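You operate a simulated robot arm through the tools that you are given. There is no shell and no other tool.

You are at the controls of a simulated robot arm. One attempt, no reset.

TASK
Run the yellow reel's cable to the orange socket and switch the lamp on.
Fine: free the reel with the red lever and set it back to HOLD; plug in before you switch on. Where these are worked on the way, their far stop is far enough and under half their travel is too little: red lever.

It is judged by the outcome, as a careful person would: the job done as asked, and still so three seconds after it is handed in. It fails if anything else is knocked over, pushed out of place, dropped, spilled or broken.

THE ROBOT
A 6-joint arm with a two-finger gripper, fixed in place. Base frame: the origin is on the floor under the middle of its stand, x ahead of it, y to its left, z up. Readings come in m, degrees, newtons and seconds.
It reaches about 1.298 m from its shoulder. Its first joint turns from -149.0 to 149.0 degrees. Payload 1.57 kg.
The tool frame sits at the grasp point between the pads (the TCP): z along the fingers, y along the line on which they close. The tips reach 0.021 m beyond it. The gripper opens to 0.07 m; its body begins 0.05 m behind the TCP.
Orientation is told as [roll, pitch, yaw] about the base's x, y, z axes, in that order, counted from this pose: with the fingers straight down and closing along the base's y, the tool's x points along the base's -x, its y along +y and its z along -z.

THE INTERFACE
- The arm moves only by the tool send_rows. Its argument "deltas" is one flat list of numbers, 6 for each row, row after row: the shift along the base's x, y, z in units of 25 mm (1.0 is 25 mm), then the turn, a rotation vector about the base's x, y, z in units of 4 degrees (1.0 is 4 degrees). In form: [x, y, z, wx, wy, wz, x, y, z, wx, wy, wz, ...]. A call has 1 to 20 rows; each row shifts and turns the commanded pose from where the row before left it. "gripper" is the closure, from 0 (fully open) to 1 (shut), set as the call begins (left out, the last holds). A call with a number of a shift or a turn outside -1 to 1 is refused whole. A row lasts 0.2 s, in which the tool goes at most 0.05 m and 8.6 degrees; a call with a longer step from one row to the next is refused whole, and so is a gripper value outside its range. A pose out of reach is approached as far as the arm can. The call stops where the force on the tool passes 40 N (or 10 N more than at its start, if that is more) or the arm is blocked; 0.2 s more then pass. The fingers move at their own pace (about 0.0648 m/s each) and stop on an object; they squeeze with about 30 N. The grip force told is the motor's: it shows also when the fingers shut on nothing. Time passes only in rows, and 0.2 s behind the last, so rows that do not move let the fingers close. It gives the time, the measured TCP pose, the force on the tool (base axes), the opening and the grip force at its end, in the units of the frame above (readings bear some noise), with the torque about the TCP (base axes, N m) and any sound that the robot's microphone picked up.
- Cameras (640 x 400 px; columns grow to the right, rows downward): "scene" is fixed at [0.0481, 0.5019, 1.5853]; the picture's right is [-0.53, -0.85, 0.00], its down [-0.40, 0.25, -0.88] and it looks along [0.75, -0.47, -0.47] (base axes); focal length 362 px, centre (320, 200). "wrist" rides on the gripper at [0.079, 0.004, -0.081] in the tool frame; the picture's right is [-0.05, 1.00, 0.00], its down [-0.67, -0.04, -0.74] and it looks along [-0.74, -0.04, 0.67] (tool axes); focal length 256 px, centre (320, 200). There is no depth. A picture from a camera that has moved, and an enlarged one, comes with that camera's place and axes in the base frame and with its lens.
- camera(camera): a new picture of that camera. It takes no simulated time.
- move_column(by): slides the trunk up (or, below 0, down) by that many m; the arm rides with it, the base frame stays. It gives what a move gives, with no picture.
- close_up(camera, box): a new picture of the part [left, top, right, bottom] of that camera's present view, enlarged. It takes no simulated time.
- sign_off(): hands the job in; it is judged then, once.

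Places have to be worked out from the pictures, the camera data and where the tool is seen. Open the gripper and draw the arm clear of the work before you hand the job in, unless the task says otherwise.

The tools are called after ">>>" by a JSON object that holds its "api" and its "payload". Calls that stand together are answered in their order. send_rows: Moves the arm, as the interface text tells. Its arguments: {"type":"object","properties":{"deltas":{"type":"array"},"gripper":{"type":"number"}},"required":["deltas"]} The other tools are called the same way: move_column (by) moves the trunk up or down; camera (camera) takes a picture; close_up (camera, box) takes an enlarged picture of a part of a camera's view; sign_off () hands the job in.

At the start:

```text
time_s: 0.0
ee_pos: [0.6567, -0.2711, 1.1991]
orientation: [-0.1, 0.0, 0.0]
wrist_force: [0.2, 0.2, 0.0]
ft_torque: [-0.01, 0.01, 0.01]
opening: 0.0701
grip_force: 0.0
trunk travel left (down, up): [-0.879, 0.091]
```

scene: 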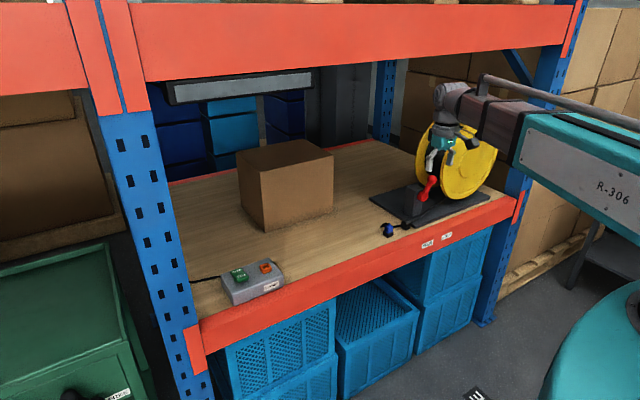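
wrist: 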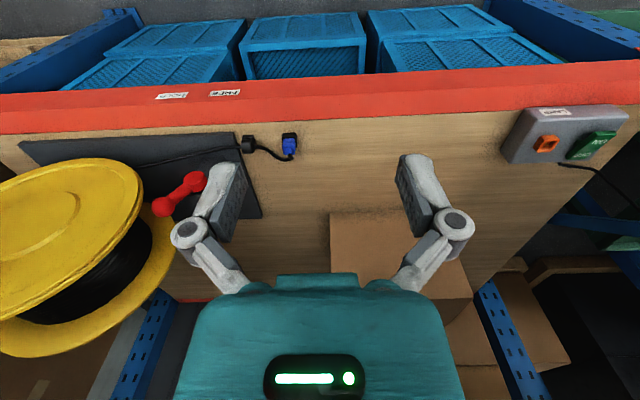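

The scene shows a shelf with the yellow reel, a red lever, a blue plug near the front edge, and a grey box with an orange socket and green switch. I take close-ups to work out positions.

>>> {"api": "close_up", "payload": {"camera": "scene", "box": [360, 80, 520, 250]}}

>>> {"api": "close_up", "payload": {"camera": "scene", "box": [180, 230, 320, 320]}}

>>> {"api": "close_up", "payload": {"camera": "wrist", "box": [0, 70, 320, 270]}}

>>> {"api": "close_up", "payload": {"camera": "wrist", "box": [460, 80, 640, 200]}}

```text
2.35 times, centred on (440, 165) of scene
camera zoom: at [0.0481, 0.5019, 1.5853], right [-0.53, -0.85, 0.0], down [-0.4, 0.25, -0.88], along [0.75, -0.47, -0.47], focal length 851 px, centre (38, 282)
```

zoom: 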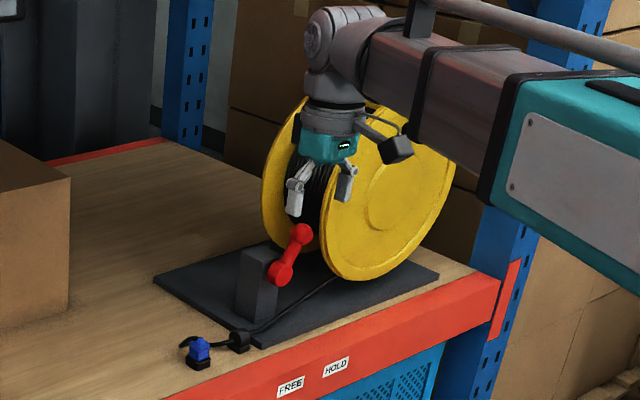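

```text
4.44 times, centred on (250, 275) of scene
camera zoom: at [0.0481, 0.5019, 1.5853], right [-0.53, -0.85, 0.0], down [-0.4, 0.25, -0.88], along [0.75, -0.47, -0.47], focal length 1607 px, centre (631, -133)
```

zoom: 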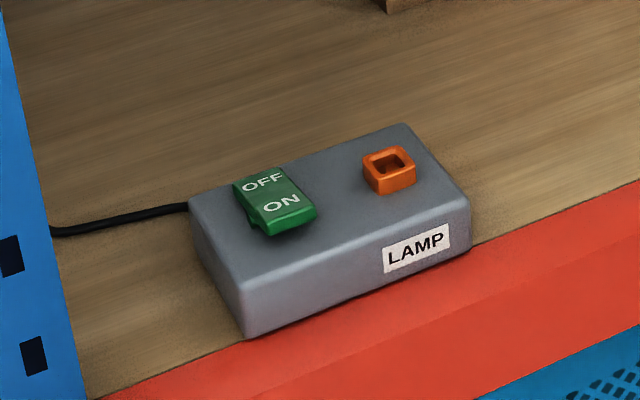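

```text
2.00 times, centred on (160, 170) of wrist
camera zoom: at [0.5784, -0.2668, 1.2794], right [0.05, 1.0, 0.0], down [0.67, -0.04, 0.74], along [0.74, -0.04, -0.67], focal length 512 px, centre (640, 260)
```

zoom: 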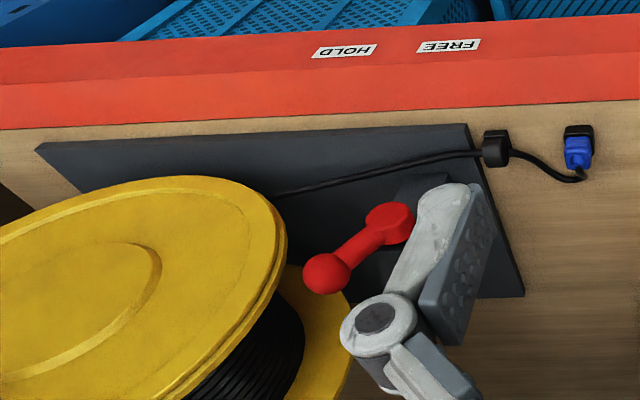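

```text
3.33 times, centred on (550, 140) of wrist
camera zoom: at [0.5784, -0.2668, 1.2794], right [0.05, 1.0, 0.0], down [0.67, -0.04, 0.74], along [0.74, -0.04, -0.67], focal length 853 px, centre (-447, 400)
```

zoom: 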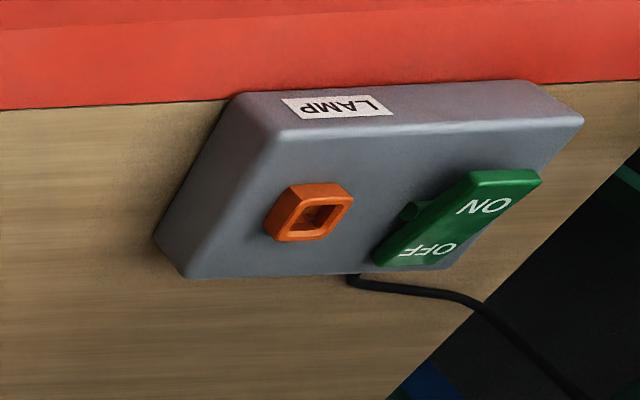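

By triangulating the two views I put the plug near (0.91, -0.35, 0.82), the lever knob near (0.93, -0.58, 0.97) and the lever pivot near (0.92, -0.54, 0.91). I move the wrist camera closer to the lever and reel, staying in front of the shelf.

>>> {"api": "send_rows", "payload": {"deltas": [0.2, -0.9, -0.2, 0, 0, 0, 0.2, -0.9, -0.2, 0, 0, 0, 0.2, -0.9, -0.2, 0, 0, 0, 0.2, -0.9, -0.2, 0, 0, 0, 0.2, -0.9, -0.2, 0, 0, 0, 0.2, -0.9, -0.2, 0, 0, 0, 0.2, -0.9, -0.2, 0, 0, 0], "gripper": 0}}

>>> {"api": "camera", "payload": {"camera": "wrist"}}

>>> {"api": "camera", "payload": {"camera": "scene"}}

```text
time_s: 1.6
ee_pos: [0.6929, -0.4279, 1.1977]
orientation: [0.1, 0.0, -0.1]
wrist_force: [-0.5, 0.1, 0.1]
ft_torque: [0.02, -0.02, 0.04]
opening: 0.0702
grip_force: 0.0
out of reach, approached as far as the arm can: row 1, 2, 3, 4, 5, 6, 7
trunk travel left (down, up): [-0.879, 0.091]
```

```text
taken
camera wrist: at [0.6134, -0.4244, 1.2792], right [0.05, 1.0, 0.0], down [0.67, -0.04, 0.74], along [0.74, -0.04, -0.67], focal length 256 px, centre (320, 200)
```

wrist: 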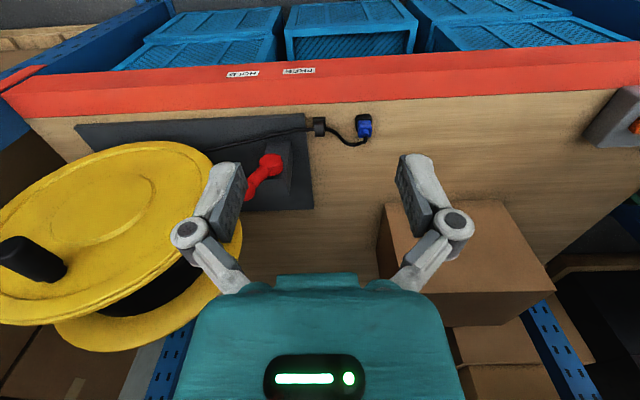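

```text
taken
```

scene: 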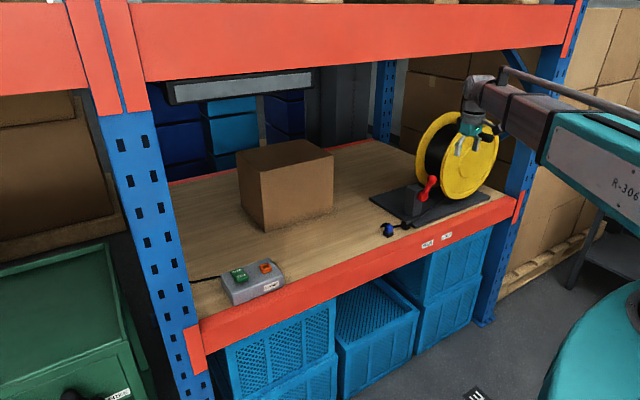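

The reading shows z stopped at 1.198 as out of reach, so the trunk is probably too high for low work. I lower the trunk by 0.2 m, where the gripper is still in front of and above the shelf edge.

>>> {"api": "move_column", "payload": {"by": -0.2}}

>>> {"api": "camera", "payload": {"camera": "wrist"}}

>>> {"api": "camera", "payload": {"camera": "scene"}}

```text
time_s: 3.8
ee_pos: [0.6923, -0.426, 0.9975]
orientation: [-0.1, 0.0, 0.0]
wrist_force: [-0.1, -0.4, -0.3]
ft_torque: [0.03, -0.02, 0.02]
opening: 0.07
grip_force: 0.0
trunk travel left (down, up): [-0.679, 0.291]
```

```text
taken
camera wrist: at [0.6129, -0.4238, 1.0795], right [0.05, 1.0, 0.0], down [0.67, -0.04, 0.74], along [0.74, -0.04, -0.67], focal length 256 px, centre (320, 200)
```

wrist: 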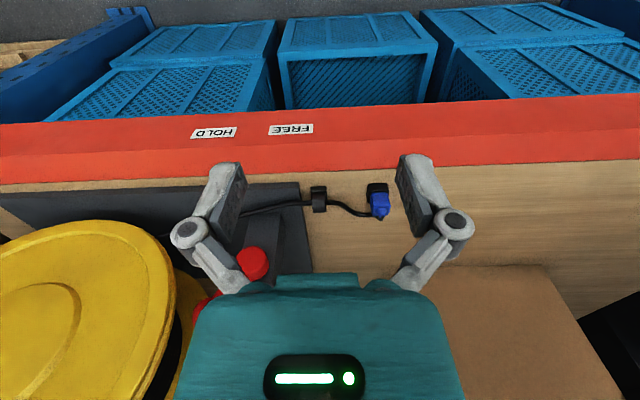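

```text
taken
```

scene: 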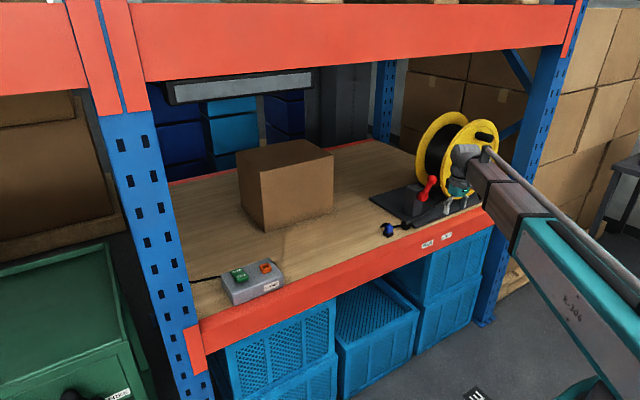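

The trunk move worked and the arm rode down. I enlarge the details for the lever, reel and plug.

>>> {"api": "close_up", "payload": {"camera": "scene", "box": [360, 100, 520, 250]}}

>>> {"api": "close_up", "payload": {"camera": "wrist", "box": [220, 110, 460, 260]}}

>>> {"api": "close_up", "payload": {"camera": "scene", "box": [370, 200, 450, 250]}}

```text
2.67 times, centred on (440, 175) of scene
camera zoom: at [0.0481, 0.5019, 1.5853], right [-0.53, -0.85, 0.0], down [-0.4, 0.25, -0.88], along [0.75, -0.47, -0.47], focal length 964 px, centre (0, 267)
```

zoom: 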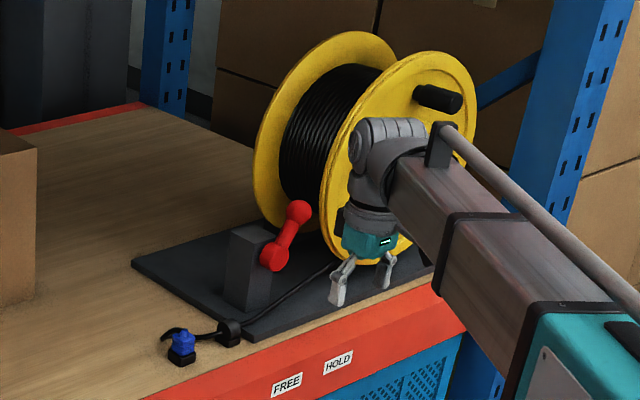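

```text
2.67 times, centred on (340, 185) of wrist
camera zoom: at [0.6129, -0.4238, 1.0795], right [0.05, 1.0, 0.0], down [0.67, -0.04, 0.74], along [0.74, -0.04, -0.67], focal length 683 px, centre (267, 240)
```

zoom: 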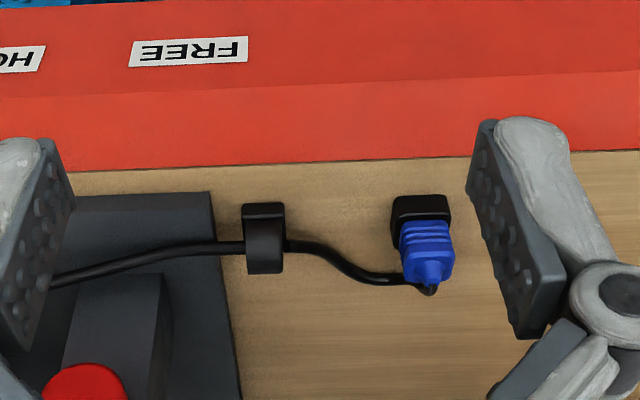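

```text
8.00 times, centred on (410, 225) of scene
camera zoom: at [0.0481, 0.5019, 1.5853], right [-0.53, -0.85, 0.0], down [-0.4, 0.25, -0.88], along [0.75, -0.47, -0.47], focal length 2893 px, centre (-400, 0)
```

zoom: 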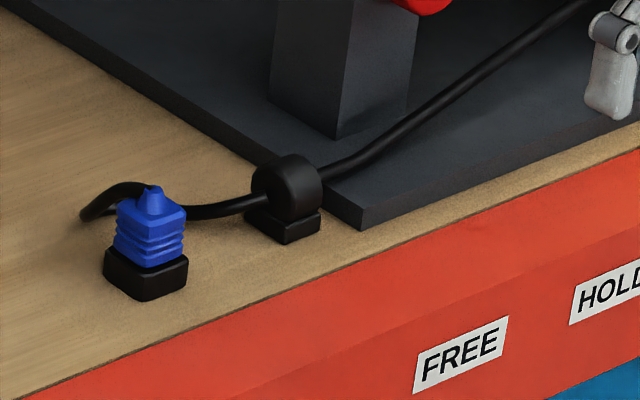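

The plug stands upright in a black parking dock with its cable coming out of the top. The lever hub is near (0.92, -0.53, 0.915), it swings in the y-z plane, and HOLD is at -y and FREE at +y. I raise the arm a little while tilting the fingers about 44 degrees forward, so the gripper body stays in front of the reel.

>>> {"api": "send_rows", "payload": {"deltas": [0, 0, 0.4, 0, -1, 0, 0, 0, 0.4, 0, -1, 0, 0, 0, 0.4, 0, -1, 0, 0, 0, 0.4, 0, -1, 0, 0, 0, 0.4, 0, -1, 0, 0, 0, 0.4, 0, -1, 0, 0, 0, 0.4, 0, -1, 0, 0, 0, 0.4, 0, -1, 0, 0, 0, 0.4, 0, -1, 0, 0, 0, 0.4, 0, -1, 0, 0, 0, 0, 0, -1, 0], "gripper": 1}}

>>> {"api": "camera", "payload": {"camera": "wrist"}}

>>> {"api": "camera", "payload": {"camera": "scene"}}

```text
time_s: 6.2
ee_pos: [0.6912, -0.4276, 1.0509]
orientation: [0.0, -43.9, 0.0]
wrist_force: [-0.3, -0.8, 0.0]
ft_torque: [-0.02, 0.0, -0.03]
opening: 0.0
grip_force: 28.8
out of reach, approached as far as the arm can: row 1, 2, 3, 4, 5, 6, 7, 8, 10, 11
trunk travel left (down, up): [-0.679, 0.291]
```

```text
taken
camera wrist: at [0.5782, -0.424, 1.0538], right [0.04, 1.0, 0.04], down [-0.04, -0.04, 1.0], along [1.0, -0.04, 0.04], focal length 256 px, centre (320, 200)
```

wrist: 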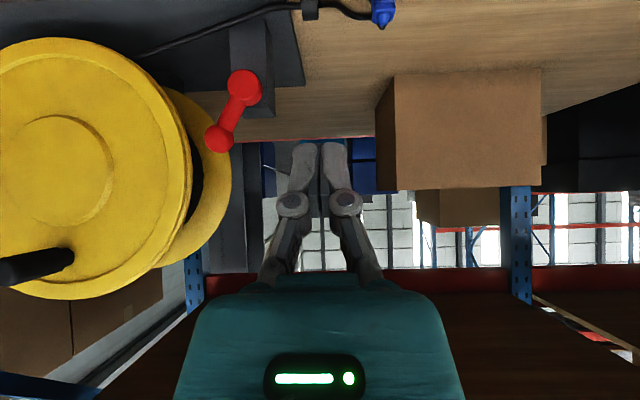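

```text
taken
```

scene: 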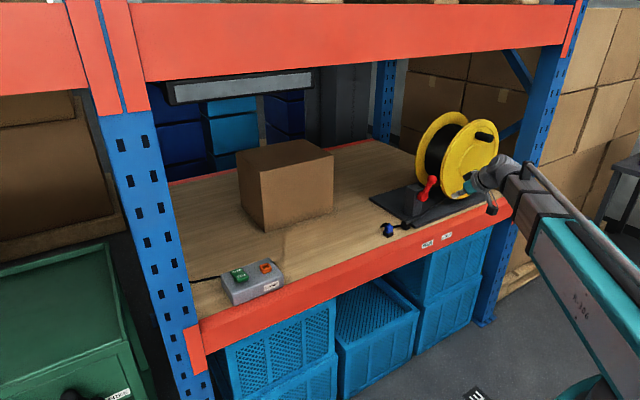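

This view puts the lever hub at about (0.92, -0.535, 0.91), the knob at (0.916, -0.567, 0.98), and the reel's front flange face at x≈0.95 with its edge near y≈-0.63. I move the closed fingers to the -y side of the knob but still well in front of it, to check reach.

>>> {"api": "send_rows", "payload": {"deltas": [0.5, -0.94, 0, 0, 0, 0, 0.5, -0.94, 0, 0, 0, 0, 0.5, -0.94, 0, 0, 0, 0, 0.5, -0.94, 0, 0, 0, 0, 0.5, -0.94, 0, 0, 0, 0, 0.5, -0.94, 0, 0, 0, 0, 0.5, -0.94, 0, 0, 0, 0, 0.5, -0.94, 0, 0, 0, 0]}}

>>> {"api": "camera", "payload": {"camera": "wrist"}}

>>> {"api": "camera", "payload": {"camera": "scene"}}

```text
time_s: 8.0
ee_pos: [0.7898, -0.617, 1.051]
orientation: [0.0, -44.0, 0.0]
wrist_force: [-0.3, 0.0, -0.5]
ft_torque: [0.0, 0.02, 0.0]
opening: 0.0001
grip_force: 28.7
out of reach, approached as far as the arm can: row 3
trunk travel left (down, up): [-0.679, 0.291]
```

```text
taken
camera wrist: at [0.6776, -0.6133, 1.0535], right [0.04, 1.0, 0.04], down [-0.04, -0.04, 1.0], along [1.0, -0.04, 0.04], focal length 256 px, centre (320, 200)
```

wrist: 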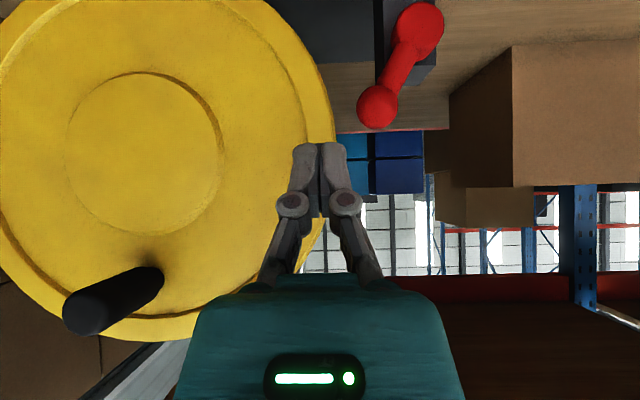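

```text
taken
```

scene: 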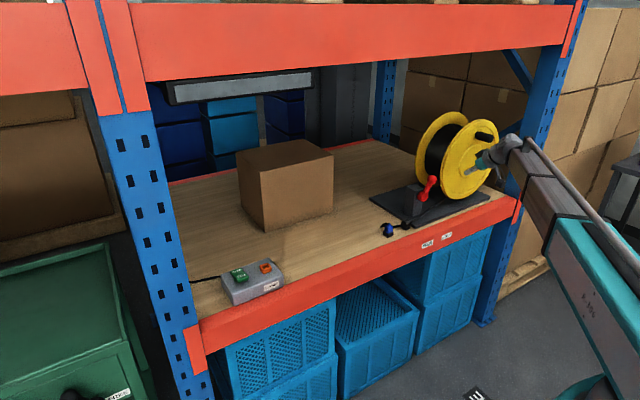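

The two wrist views give a consistent knob position of (0.915, -0.566, 0.978) with radius about 0.019. The front flange rim is near y≈-0.61, leaving a gap of about 25 mm. I'll straddle the knob with open fingers from the front, so I open, tilt a bit more and line up ahead of it to look into the gap.

>>> {"api": "send_rows", "payload": {"deltas": [0, 0.5, -0.6, 0, -1, 0, 0, 0.5, -0.6, 0, -1, 0, 0, 0.5, -0.6, 0, -1, 0, 0, 0.5, -0.6, 0, -1, 0, 0, 0.4, -0.6, 0, 0, 0, 0, 0, 0, 0, 0, 0], "gripper": 0}}

>>> {"api": "camera", "payload": {"camera": "wrist"}}

>>> {"api": "close_up", "payload": {"camera": "scene", "box": [380, 100, 540, 220]}}

```text
time_s: 9.4
ee_pos: [0.7917, -0.5564, 1.0912]
orientation: [0.1, -60.1, 0.0]
wrist_force: [-0.3, 0.2, -0.3]
ft_torque: [0.01, 0.01, -0.02]
opening: 0.0699
grip_force: 0.1
out of reach, approached as far as the arm can: row 1, 2, 3, 4, 5
trunk travel left (down, up): [-0.679, 0.291]
```

```text
taken
camera wrist: at [0.6819, -0.5526, 1.0631], right [0.03, 1.0, 0.05], down [-0.31, -0.04, 0.95], along [0.95, -0.04, 0.31], focal length 256 px, centre (320, 200)
```

wrist: 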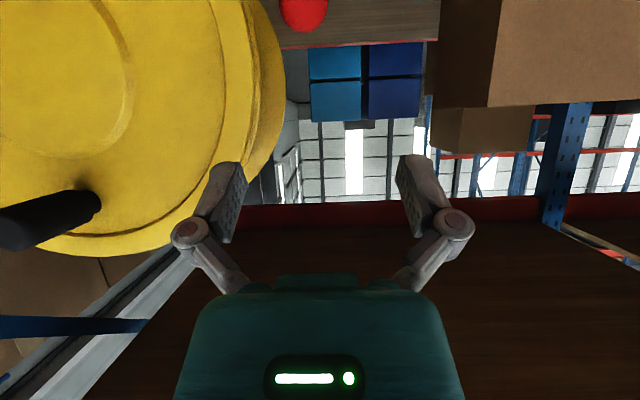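

```text
3.33 times, centred on (460, 160) of scene
camera zoom: at [0.0481, 0.5019, 1.5853], right [-0.53, -0.85, 0.0], down [-0.4, 0.25, -0.88], along [0.75, -0.47, -0.47], focal length 1206 px, centre (-147, 333)
```

zoom: 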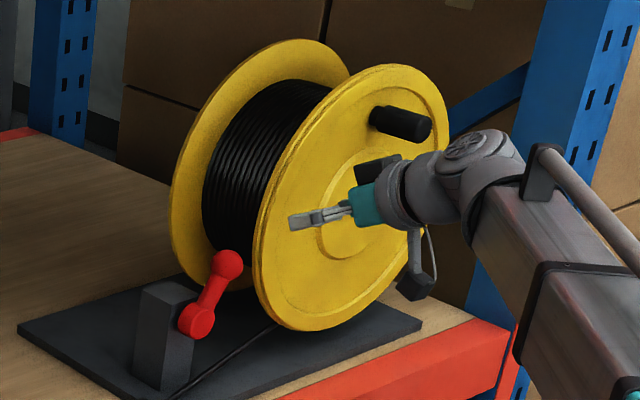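

The height stayed tied to the trunk whatever I commanded: the wrist stays at a fixed height relative to the column, so vertical motion has to come from move_column. I lower the column by 0.125 m to bring the open fingers to knob height, still in front of the shelf edge.

>>> {"api": "move_column", "payload": {"by": -0.125}}

>>> {"api": "camera", "payload": {"camera": "wrist"}}

>>> {"api": "camera", "payload": {"camera": "scene"}}

```text
time_s: 10.9
ee_pos: [0.7911, -0.5569, 0.9658]
orientation: [0.0, -59.9, 0.0]
wrist_force: [0.0, 0.6, -0.5]
ft_torque: [0.0, 0.03, 0.0]
opening: 0.0697
grip_force: 0.1
trunk travel left (down, up): [-0.554, 0.416]
```

```text
taken
camera wrist: at [0.6818, -0.5526, 0.9382], right [0.03, 1.0, 0.05], down [-0.31, -0.04, 0.95], along [0.95, -0.04, 0.31], focal length 256 px, centre (320, 200)
```

wrist: 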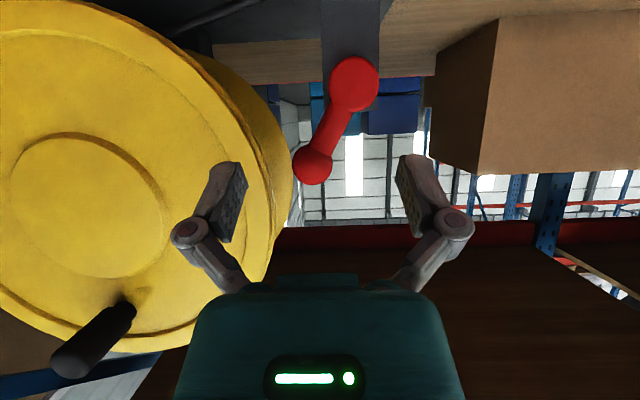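

```text
taken
```

scene: 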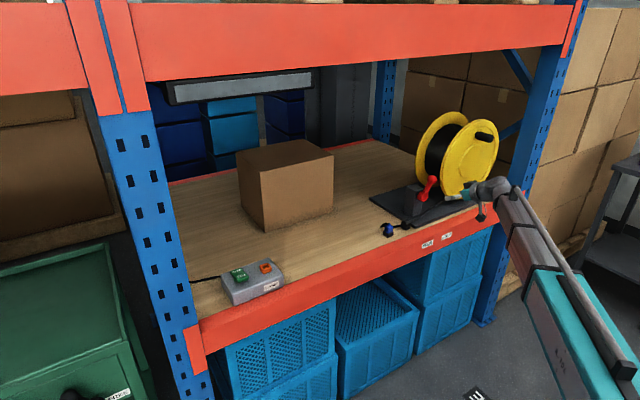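

Knob confirmed at about (0.915, -0.567, 0.979). I enlarge the gap between the knob and the flange rim before entering.

>>> {"api": "close_up", "payload": {"camera": "wrist", "box": [180, 40, 420, 190]}}

>>> {"api": "close_up", "payload": {"camera": "scene", "box": [400, 150, 520, 225]}}

```text
2.67 times, centred on (300, 115) of wrist
camera zoom: at [0.6818, -0.5526, 0.9382], right [0.03, 1.0, 0.05], down [-0.31, -0.04, 0.95], along [0.95, -0.04, 0.31], focal length 683 px, centre (373, 427)
```

zoom: 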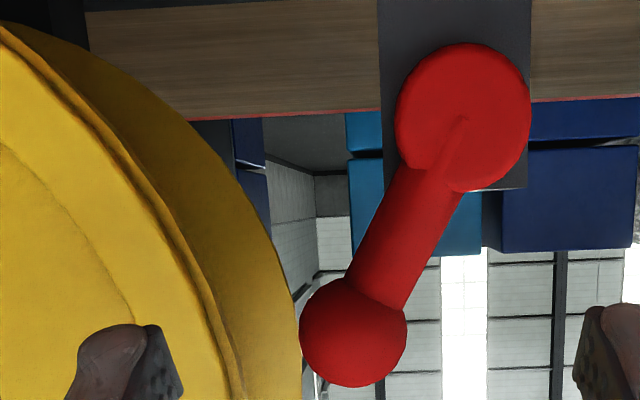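

```text
5.33 times, centred on (460, 188) of scene
camera zoom: at [0.0481, 0.5019, 1.5853], right [-0.53, -0.85, 0.0], down [-0.4, 0.25, -0.88], along [0.75, -0.47, -0.47], focal length 1929 px, centre (-427, 267)
```

zoom: 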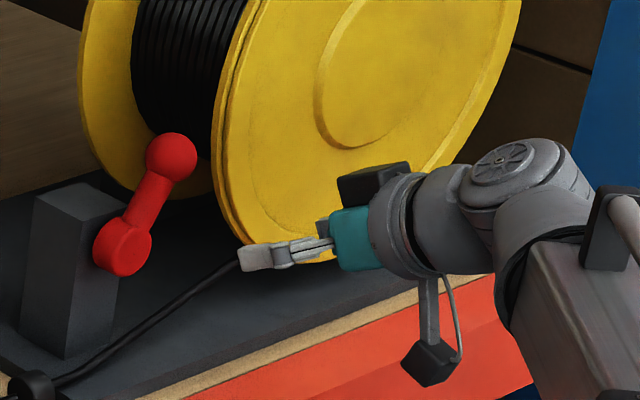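

The gap between knob and rim is about 24 mm and the finger is about 13 mm thick, so the -y finger at y≈-0.592 to -0.605 fits. I advance to x≈0.868, so the tip stays short of the flange plane, and look again.

>>> {"api": "send_rows", "payload": {"deltas": [0.62, 0, 0, 0, 0, 0, 0.62, 0, 0, 0, 0, 0, 0.62, 0, 0, 0, 0, 0, 0.62, 0, 0, 0, 0, 0, 0.62, 0.04, 0, 0, 0, 0]}}

>>> {"api": "camera", "payload": {"camera": "wrist"}}

>>> {"api": "close_up", "payload": {"camera": "scene", "box": [400, 150, 520, 225]}}

```text
time_s: 12.1
ee_pos: [0.8704, -0.5569, 0.9663]
orientation: [0.0, -60.0, -0.1]
wrist_force: [0.1, 0.8, -0.3]
ft_torque: [-0.01, 0.07, 0.01]
opening: 0.0701
grip_force: 0.0
trunk travel left (down, up): [-0.554, 0.416]
```

```text
taken
camera wrist: at [0.7608, -0.5529, 0.9381], right [0.03, 1.0, 0.05], down [-0.31, -0.04, 0.95], along [0.95, -0.04, 0.31], focal length 256 px, centre (320, 200)
```

wrist: 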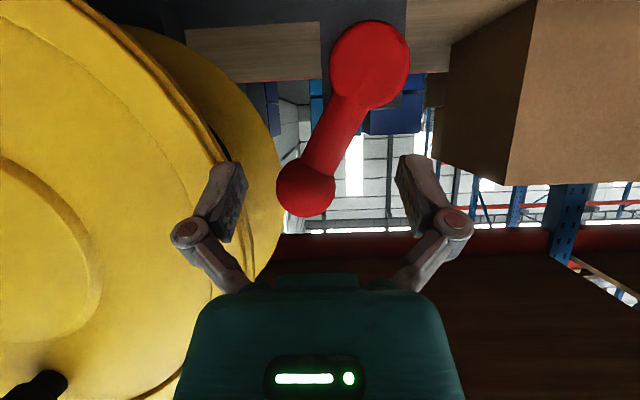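

```text
5.33 times, centred on (460, 188) of scene
camera zoom: at [0.0481, 0.5019, 1.5853], right [-0.53, -0.85, 0.0], down [-0.4, 0.25, -0.88], along [0.75, -0.47, -0.47], focal length 1929 px, centre (-427, 267)
```

zoom: 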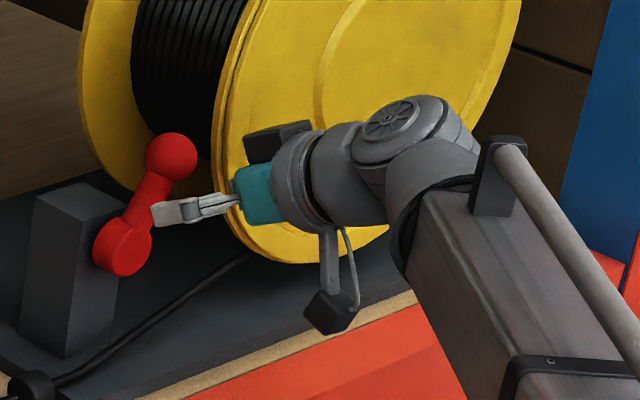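

The straddle is lining up: knob at (0.915, -0.567, 0.979) again. I enlarge the rim next to the left finger once more.

>>> {"api": "close_up", "payload": {"camera": "wrist", "box": [160, 120, 320, 220]}}

```text
4.00 times, centred on (240, 170) of wrist
camera zoom: at [0.7608, -0.5529, 0.9381], right [0.03, 1.0, 0.05], down [-0.31, -0.04, 0.95], along [0.95, -0.04, 0.31], focal length 1024 px, centre (640, 320)
```

zoom: 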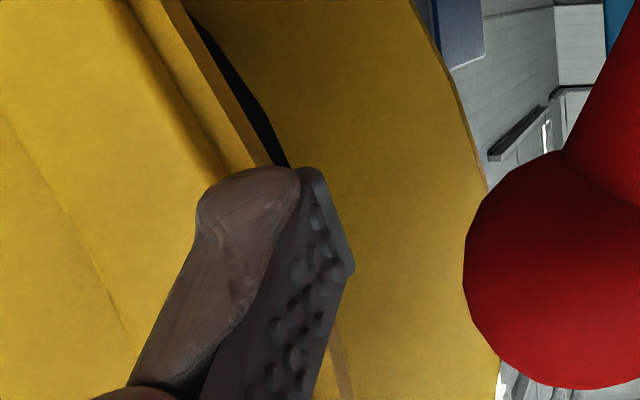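

The finger with its backing is about 18 mm thick, so beside the knob it would be too tight against the rim. I'll instead nudge the stem below the knob first with closed fingers, where the gap is wider: back off, close, shift to y≈-0.588.

>>> {"api": "send_rows", "payload": {"deltas": [-0.6, 0, 0, 0, 0, 0, 0, 0, 0, 0, 0, 0, 0, 0, 0, 0, 0, 0, 0, -0.62, 0, 0, 0, 0, 0, -0.62, 0, 0, 0, 0, 0, 0, 0, 0, 0, 0], "gripper": 1}}

>>> {"api": "move_column", "payload": {"by": -0.016}}

>>> {"api": "camera", "payload": {"camera": "wrist"}}

```text
time_s: 13.5
ee_pos: [0.8536, -0.5855, 0.9663]
orientation: [0.0, -60.0, -0.1]
wrist_force: [0.6, 0.9, 0.3]
ft_torque: [-0.02, 0.02, -0.02]
opening: 0.0001
grip_force: 28.8
trunk travel left (down, up): [-0.554, 0.416]
```

```text
time_s: 14.1
ee_pos: [0.8531, -0.5863, 0.9498]
orientation: [0.0, -60.0, 0.0]
wrist_force: [0.2, -0.3, -0.4]
ft_torque: [0.03, -0.02, 0.03]
opening: 0.0
grip_force: 27.9
trunk travel left (down, up): [-0.538, 0.432]
```

```text
taken
camera wrist: at [0.7453, -0.5821, 0.9221], right [0.03, 1.0, 0.05], down [-0.31, -0.04, 0.95], along [0.95, -0.04, 0.31], focal length 256 px, centre (320, 200)
```

wrist: 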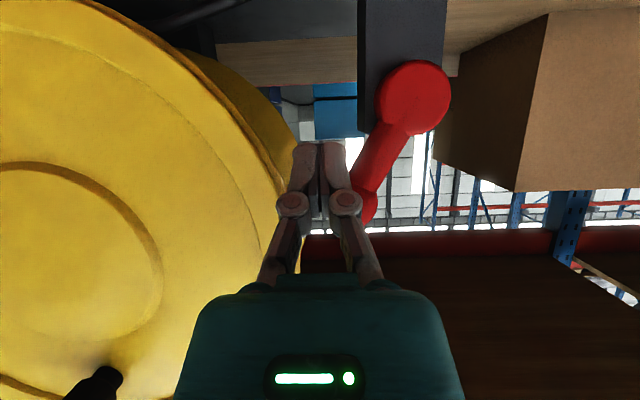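

The closed fingers are aimed into the space between rim and stem, below the knob. I advance 50 mm in small rows.

>>> {"api": "send_rows", "payload": {"deltas": [0.5, 0, 0, 0, 0, 0, 0.5, 0, 0, 0, 0, 0, 0.5, 0, 0, 0, 0, 0, 0.5, 0, 0, 0, 0, 0]}}

>>> {"api": "camera", "payload": {"camera": "wrist"}}

>>> {"api": "close_up", "payload": {"camera": "scene", "box": [400, 150, 520, 225]}}

```text
time_s: 15.1
ee_pos: [0.9044, -0.5866, 0.95]
orientation: [0.0, -60.1, 0.1]
wrist_force: [0.5, -0.9, 0.5]
ft_torque: [-0.02, 0.03, 0.01]
opening: 0.0002
grip_force: 29.0
trunk travel left (down, up): [-0.538, 0.432]
```

```text
taken
camera wrist: at [0.7955, -0.5823, 0.9221], right [0.03, 1.0, 0.05], down [-0.31, -0.04, 0.95], along [0.95, -0.04, 0.31], focal length 256 px, centre (320, 200)
```

wrist: 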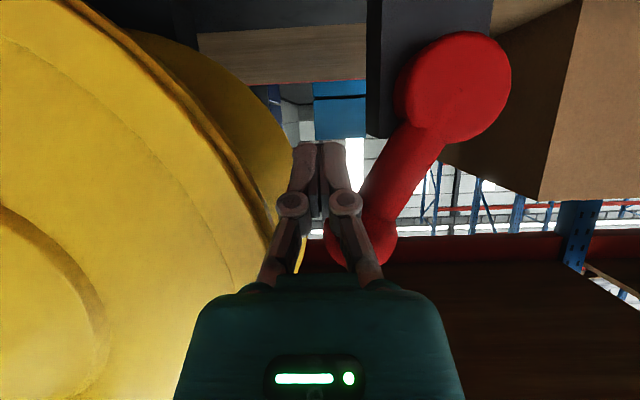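

```text
5.33 times, centred on (460, 188) of scene
camera zoom: at [0.0481, 0.5019, 1.5853], right [-0.53, -0.85, 0.0], down [-0.4, 0.25, -0.88], along [0.75, -0.47, -0.47], focal length 1929 px, centre (-427, 267)
```

zoom: 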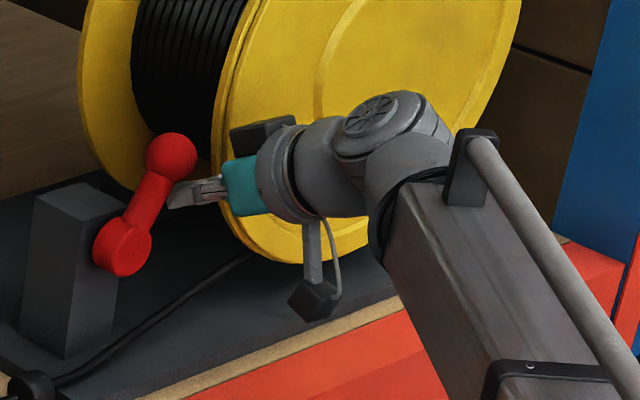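

No contact force, and the fingers are beside the stem. I push +y in 5 mm rows to start the lever moving.

>>> {"api": "send_rows", "payload": {"deltas": [0, 0.2, 0, 0, 0, 0, 0, 0.2, 0, 0, 0, 0, 0, 0.2, 0, 0, 0, 0, 0, 0.2, 0, 0, 0, 0, 0, 0.16, 0, 0, 0, 0]}}

>>> {"api": "camera", "payload": {"camera": "wrist"}}

>>> {"api": "close_up", "payload": {"camera": "scene", "box": [400, 150, 520, 225]}}

```text
time_s: 16.3
ee_pos: [0.9047, -0.5617, 0.9513]
orientation: [-0.1, -60.0, 0.0]
wrist_force: [-1.2, -2.2, 1.9]
ft_torque: [0.02, -0.01, -0.01]
opening: 0.0004
grip_force: 28.2
trunk travel left (down, up): [-0.538, 0.432]
```

```text
taken
camera wrist: at [0.7958, -0.5581, 0.9222], right [0.03, 1.0, 0.05], down [-0.31, -0.04, 0.95], along [0.95, -0.04, 0.31], focal length 256 px, centre (320, 200)
```

wrist: 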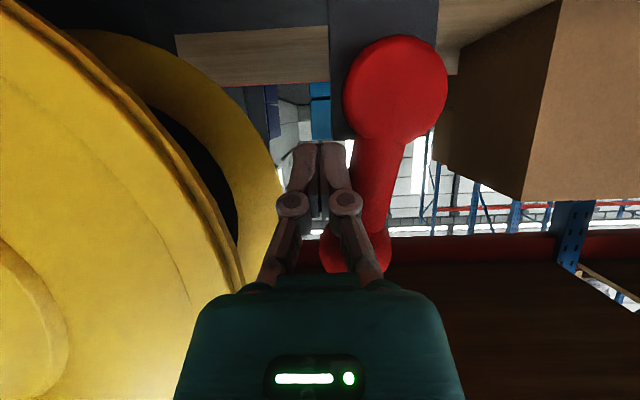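

```text
5.33 times, centred on (460, 188) of scene
camera zoom: at [0.0481, 0.5019, 1.5853], right [-0.53, -0.85, 0.0], down [-0.4, 0.25, -0.88], along [0.75, -0.47, -0.47], focal length 1929 px, centre (-427, 267)
```

zoom: 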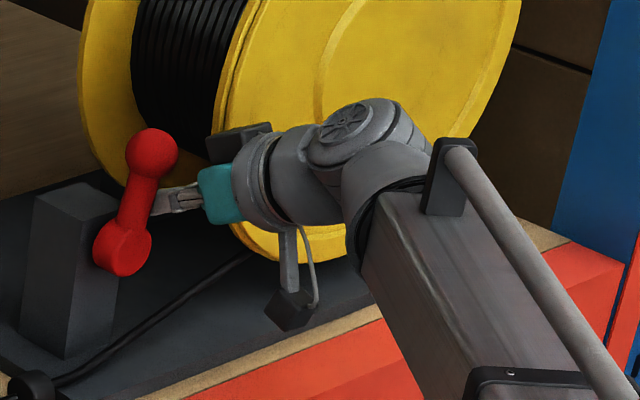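

The lever swung with only about 2 N. I back off 20 mm to see whether it stays, then raise to knob height for the rest of the stroke.

>>> {"api": "send_rows", "payload": {"deltas": [0, -0.42, 0, 0, 0, 0, 0, -0.42, 0, 0, 0, 0]}}

>>> {"api": "camera", "payload": {"camera": "wrist"}}

>>> {"api": "close_up", "payload": {"camera": "scene", "box": [400, 150, 520, 225]}}

```text
time_s: 16.9
ee_pos: [0.9048, -0.5827, 0.9504]
orientation: [0.1, -59.8, 0.0]
wrist_force: [0.3, 0.3, 0.6]
ft_torque: [0.0, -0.02, -0.02]
opening: 0.0001
grip_force: 28.8
trunk travel left (down, up): [-0.538, 0.432]
```

```text
taken
camera wrist: at [0.7954, -0.5795, 0.922], right [0.03, 1.0, 0.05], down [-0.31, -0.04, 0.95], along [0.95, -0.04, 0.31], focal length 256 px, centre (320, 200)
```

wrist: 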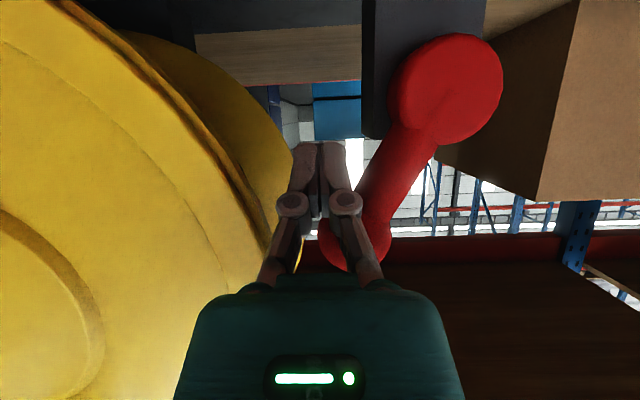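

```text
5.33 times, centred on (460, 188) of scene
camera zoom: at [0.0481, 0.5019, 1.5853], right [-0.53, -0.85, 0.0], down [-0.4, 0.25, -0.88], along [0.75, -0.47, -0.47], focal length 1929 px, centre (-427, 267)
```

zoom: 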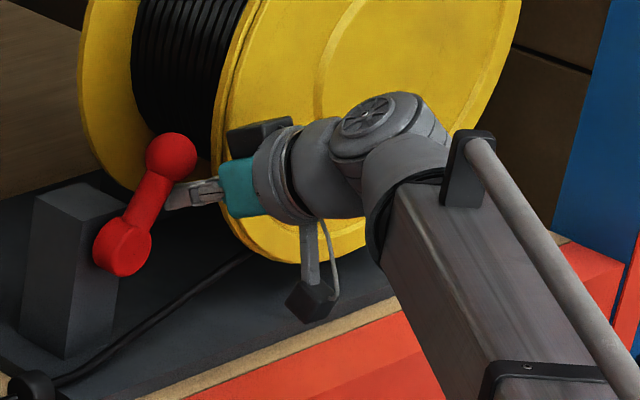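

The lever sprang back to HOLD, so it is over-center and must be pushed past the middle in one go. I push the stem again to the same point, then raise a few mm to clear the hub before continuing.

>>> {"api": "send_rows", "payload": {"deltas": [0, 0.3, 0, 0, 0, 0, 0, 0.3, 0, 0, 0, 0, 0, 0.24, 0, 0, 0, 0]}}

>>> {"api": "move_column", "payload": {"by": 0.008}}

>>> {"api": "camera", "payload": {"camera": "wrist"}}

```text
time_s: 17.7
ee_pos: [0.9044, -0.5618, 0.9491]
orientation: [0.0, -60.0, 0.0]
wrist_force: [-0.7, -3.0, 2.1]
ft_torque: [0.02, -0.01, 0.0]
opening: 0.0
grip_force: 29.0
trunk travel left (down, up): [-0.538, 0.432]
```

```text
time_s: 18.3
ee_pos: [0.9046, -0.5611, 0.9584]
orientation: [-0.1, -60.0, 0.0]
wrist_force: [0.3, -0.5, 0.7]
ft_torque: [0.0, 0.03, -0.03]
opening: 0.0
grip_force: 28.7
trunk travel left (down, up): [-0.546, 0.424]
```

```text
taken
camera wrist: at [0.7957, -0.5576, 0.9301], right [0.03, 1.0, 0.05], down [-0.31, -0.04, 0.95], along [0.95, -0.04, 0.31], focal length 256 px, centre (320, 200)
```

wrist: 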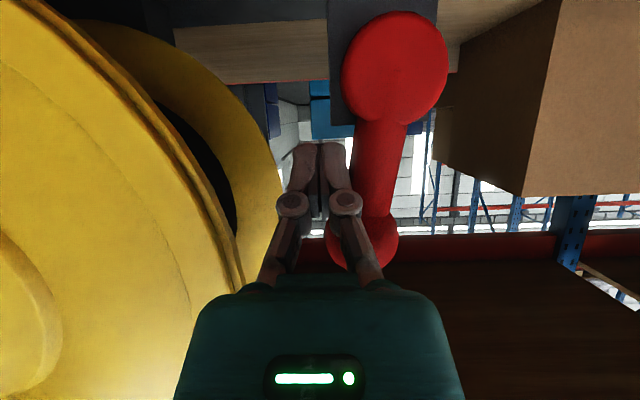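

The lever is nearly vertical and still leaning on the fingers. I continue pushing +y about 30 mm.

>>> {"api": "send_rows", "payload": {"deltas": [0, 0.3, 0, 0, 0, 0, 0, 0.3, 0, 0, 0, 0, 0, 0.3, 0, 0, 0, 0, 0, 0.3, 0, 0, 0, 0]}}

>>> {"api": "camera", "payload": {"camera": "wrist"}}

>>> {"api": "close_up", "payload": {"camera": "scene", "box": [400, 150, 520, 225]}}

```text
time_s: 19.3
ee_pos: [0.9063, -0.5367, 0.959]
orientation: [-0.3, -60.3, -0.2]
wrist_force: [0.8, -25.1, 4.5]
ft_torque: [-0.32, -0.1, -0.29]
opening: 0.0001
grip_force: 28.4
trunk travel left (down, up): [-0.546, 0.424]
```

```text
taken
camera wrist: at [0.796, -0.5332, 0.9296], right [0.03, 1.0, 0.04], down [-0.31, -0.03, 0.95], along [0.95, -0.05, 0.31], focal length 256 px, centre (320, 200)
```

wrist: 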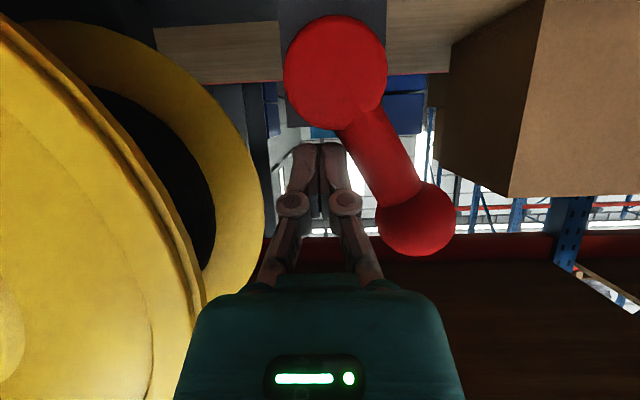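

```text
5.33 times, centred on (460, 188) of scene
camera zoom: at [0.0481, 0.5019, 1.5853], right [-0.53, -0.85, 0.0], down [-0.4, 0.25, -0.88], along [0.75, -0.47, -0.47], focal length 1929 px, centre (-427, 267)
```

zoom: 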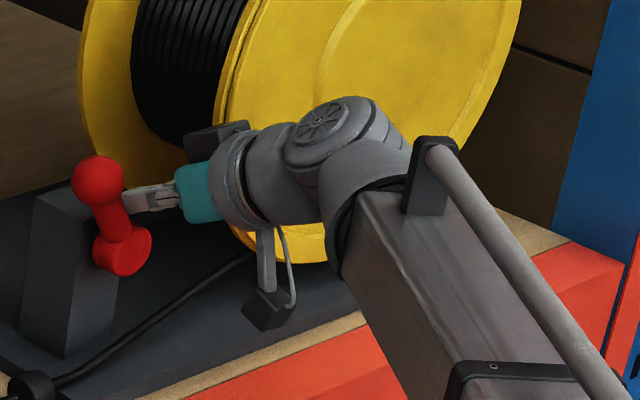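

The lever reached the FREE side and the force rose to 25 N at the stop. I ease off in -y, withdraw in -x, and check that it stays.

>>> {"api": "send_rows", "payload": {"deltas": [0, -0.4, 0, 0, 0, 0, 0, -0.2, 0, 0, 0, 0, -1, 0, 0, 0, 0, 0, -1, 0, 0, 0, 0, 0, -1, 0, 0, 0, 0, 0, -1, 0, 0, 0, 0, 0]}}

>>> {"api": "camera", "payload": {"camera": "wrist"}}

>>> {"api": "close_up", "payload": {"camera": "scene", "box": [360, 150, 520, 250]}}

```text
time_s: 20.7
ee_pos: [0.8055, -0.5452, 0.9586]
orientation: [-0.1, -60.1, 0.0]
wrist_force: [-0.1, 0.0, 0.7]
ft_torque: [0.01, -0.01, -0.02]
opening: 0.0
grip_force: 28.7
trunk travel left (down, up): [-0.546, 0.424]
```

```text
taken
camera wrist: at [0.6956, -0.5415, 0.9302], right [0.03, 1.0, 0.05], down [-0.31, -0.04, 0.95], along [0.95, -0.04, 0.31], focal length 256 px, centre (320, 200)
```

wrist: 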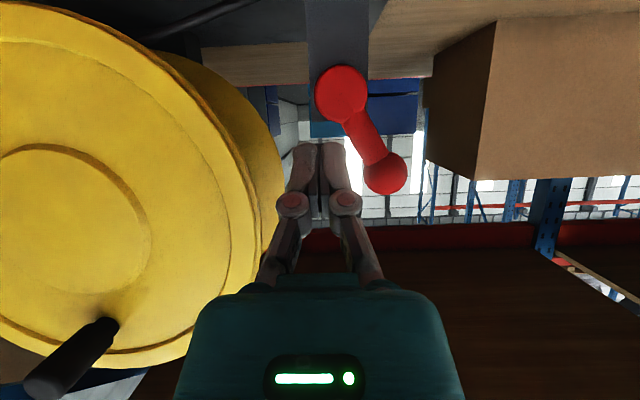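

```text
4.00 times, centred on (440, 200) of scene
camera zoom: at [0.0481, 0.5019, 1.5853], right [-0.53, -0.85, 0.0], down [-0.4, 0.25, -0.88], along [0.75, -0.47, -0.47], focal length 1447 px, centre (-160, 200)
```

zoom: 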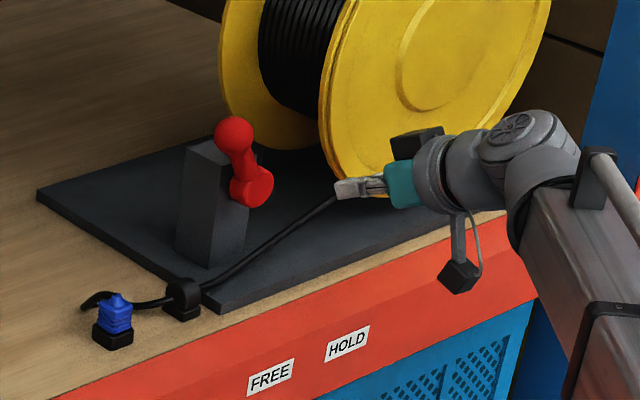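

The lever stays at FREE. I raise the trunk and turn the fingers back to straight down while moving towards the plug at about (0.91, -0.35).

>>> {"api": "move_column", "payload": {"by": 0.14}}

>>> {"api": "send_rows", "payload": {"deltas": [0, 0.48, -0.25, 0, 1, 0, 0, 0.48, -0.25, 0, 1, 0, 0, 0.48, -0.25, 0, 1, 0, 0, 0.48, -0.25, 0, 1, 0, 0, 0.48, -0.25, 0, 1, 0, 0, 0.48, -0.25, 0, 1, 0, 0, 0.48, -0.25, 0, 1, 0, 0, 0.48, -0.25, 0, 1, 0, 0, 0.48, -0.25, 0, 1, 0, 0, 0.48, -0.25, 0, 1, 0, 0, 0.48, -0.25, 0, 1, 0, 0, 0.48, -0.25, 0, 1, 0, 0, 0.48, -0.25, 0, 1, 0, 0, 0.48, -0.25, 0, 1, 0, 0, 0.48, -0.25, 0, 1, 0], "gripper": 0}}

>>> {"api": "camera", "payload": {"camera": "wrist"}}

>>> {"api": "camera", "payload": {"camera": "scene"}}

```text
time_s: 22.4
ee_pos: [0.8065, -0.5459, 1.0981]
orientation: [0.0, -60.0, 0.0]
wrist_force: [-0.3, -1.2, -0.7]
ft_torque: [0.0, 0.01, 0.01]
opening: 0.0002
grip_force: 28.8
trunk travel left (down, up): [-0.686, 0.284]
```

```text
time_s: 25.6
ee_pos: [0.8058, -0.3667, 1.004]
orientation: [0.1, 0.1, 0.0]
wrist_force: [0.8, -0.4, 0.6]
ft_torque: [0.02, -0.02, 0.02]
opening: 0.0704
grip_force: 0.0
out of reach, approached as far as the arm can: row 1, 2, 3, 4, 6, 12, 13, 14, 15
trunk travel left (down, up): [-0.686, 0.284]
```

```text
taken
camera wrist: at [0.7271, -0.3626, 1.0864], right [0.05, 1.0, 0.0], down [0.67, -0.04, 0.74], along [0.74, -0.04, -0.67], focal length 256 px, centre (320, 200)
```

wrist: 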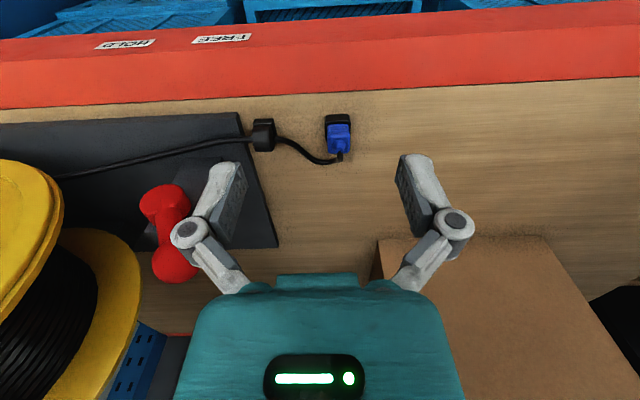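

```text
taken
```

scene: 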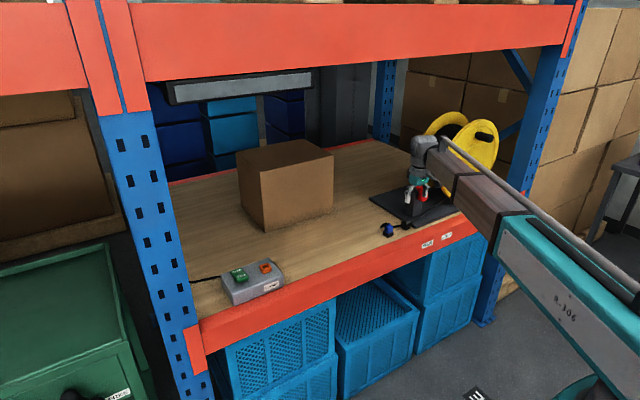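

Fingers are straight down again at (0.806, -0.367, 1.004). I enlarge the plug in both views.

>>> {"api": "close_up", "payload": {"camera": "wrist", "box": [260, 90, 420, 190]}}

>>> {"api": "close_up", "payload": {"camera": "scene", "box": [360, 205, 424, 245]}}

```text
4.00 times, centred on (340, 140) of wrist
camera zoom: at [0.7271, -0.3626, 1.0864], right [0.05, 1.0, 0.0], down [0.67, -0.04, 0.74], along [0.74, -0.04, -0.67], focal length 1024 px, centre (240, 440)
```

zoom: 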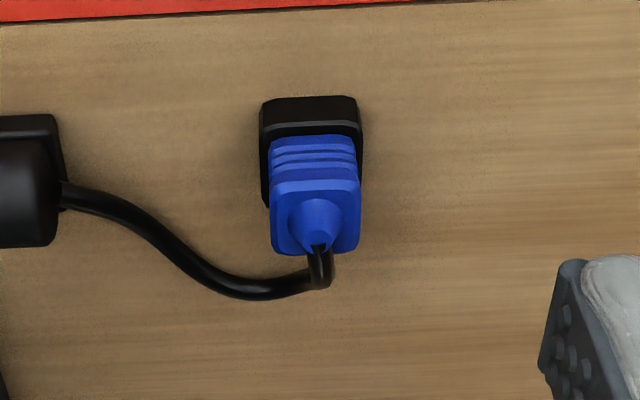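

```text
10.00 times, centred on (392, 225) of scene
camera zoom: at [0.0481, 0.5019, 1.5853], right [-0.53, -0.85, 0.0], down [-0.4, 0.25, -0.88], along [0.75, -0.47, -0.47], focal length 3617 px, centre (-400, -50)
```

zoom: 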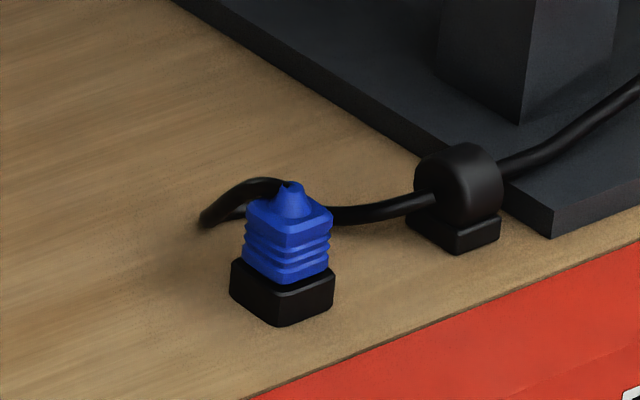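

I place the plug top at about (0.907, -0.349, 0.841), with the body about 26 mm square and the dock top near z≈0.817. I move over it at the present height with the gripper open.

>>> {"api": "send_rows", "payload": {"deltas": [0.81, 0.142, 0, 0, 0, 0, 0.81, 0.142, 0, 0, 0, 0, 0.81, 0.142, 0, 0, 0, 0, 0.81, 0.142, 0, 0, 0, 0, 0.81, 0.142, 0, 0, 0, 0, 0, 0, 0, 0, 0, 0], "gripper": 0.2}}

>>> {"api": "camera", "payload": {"camera": "wrist"}}

>>> {"api": "close_up", "payload": {"camera": "wrist", "box": [240, 10, 400, 110]}}

```text
time_s: 27.0
ee_pos: [0.9043, -0.3481, 1.0057]
orientation: [0.0, -0.1, 0.0]
wrist_force: [-0.3, 0.2, 0.4]
ft_torque: [-0.02, -0.02, -0.01]
opening: 0.0561
grip_force: 0.1
trunk travel left (down, up): [-0.686, 0.284]
```

```text
taken
camera wrist: at [0.8274, -0.3439, 1.0862], right [0.05, 1.0, 0.0], down [0.67, -0.04, 0.75], along [0.74, -0.04, -0.67], focal length 256 px, centre (320, 200)
```

wrist: 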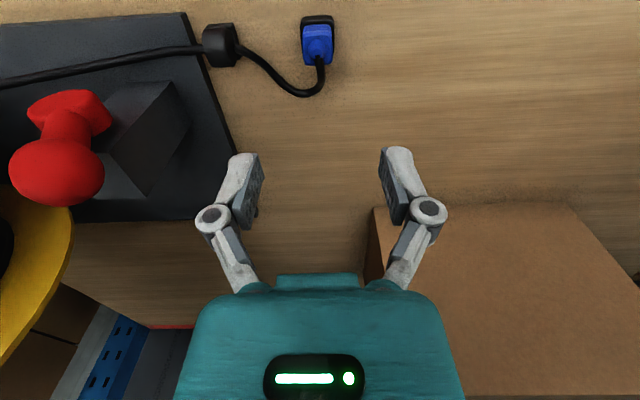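

```text
4.00 times, centred on (320, 60) of wrist
camera zoom: at [0.8274, -0.3439, 1.0862], right [0.05, 1.0, 0.0], down [0.67, -0.04, 0.75], along [0.74, -0.04, -0.67], focal length 1024 px, centre (320, 760)
```

zoom: 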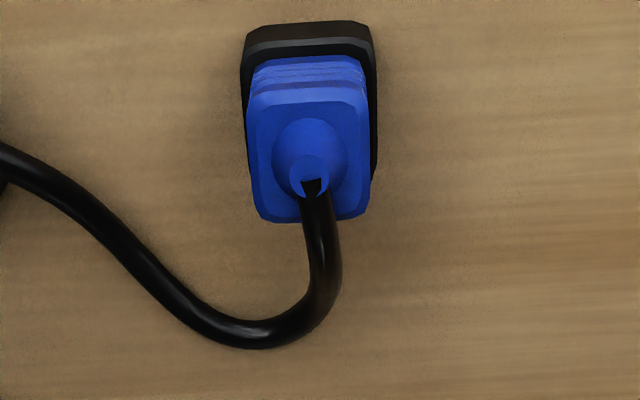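

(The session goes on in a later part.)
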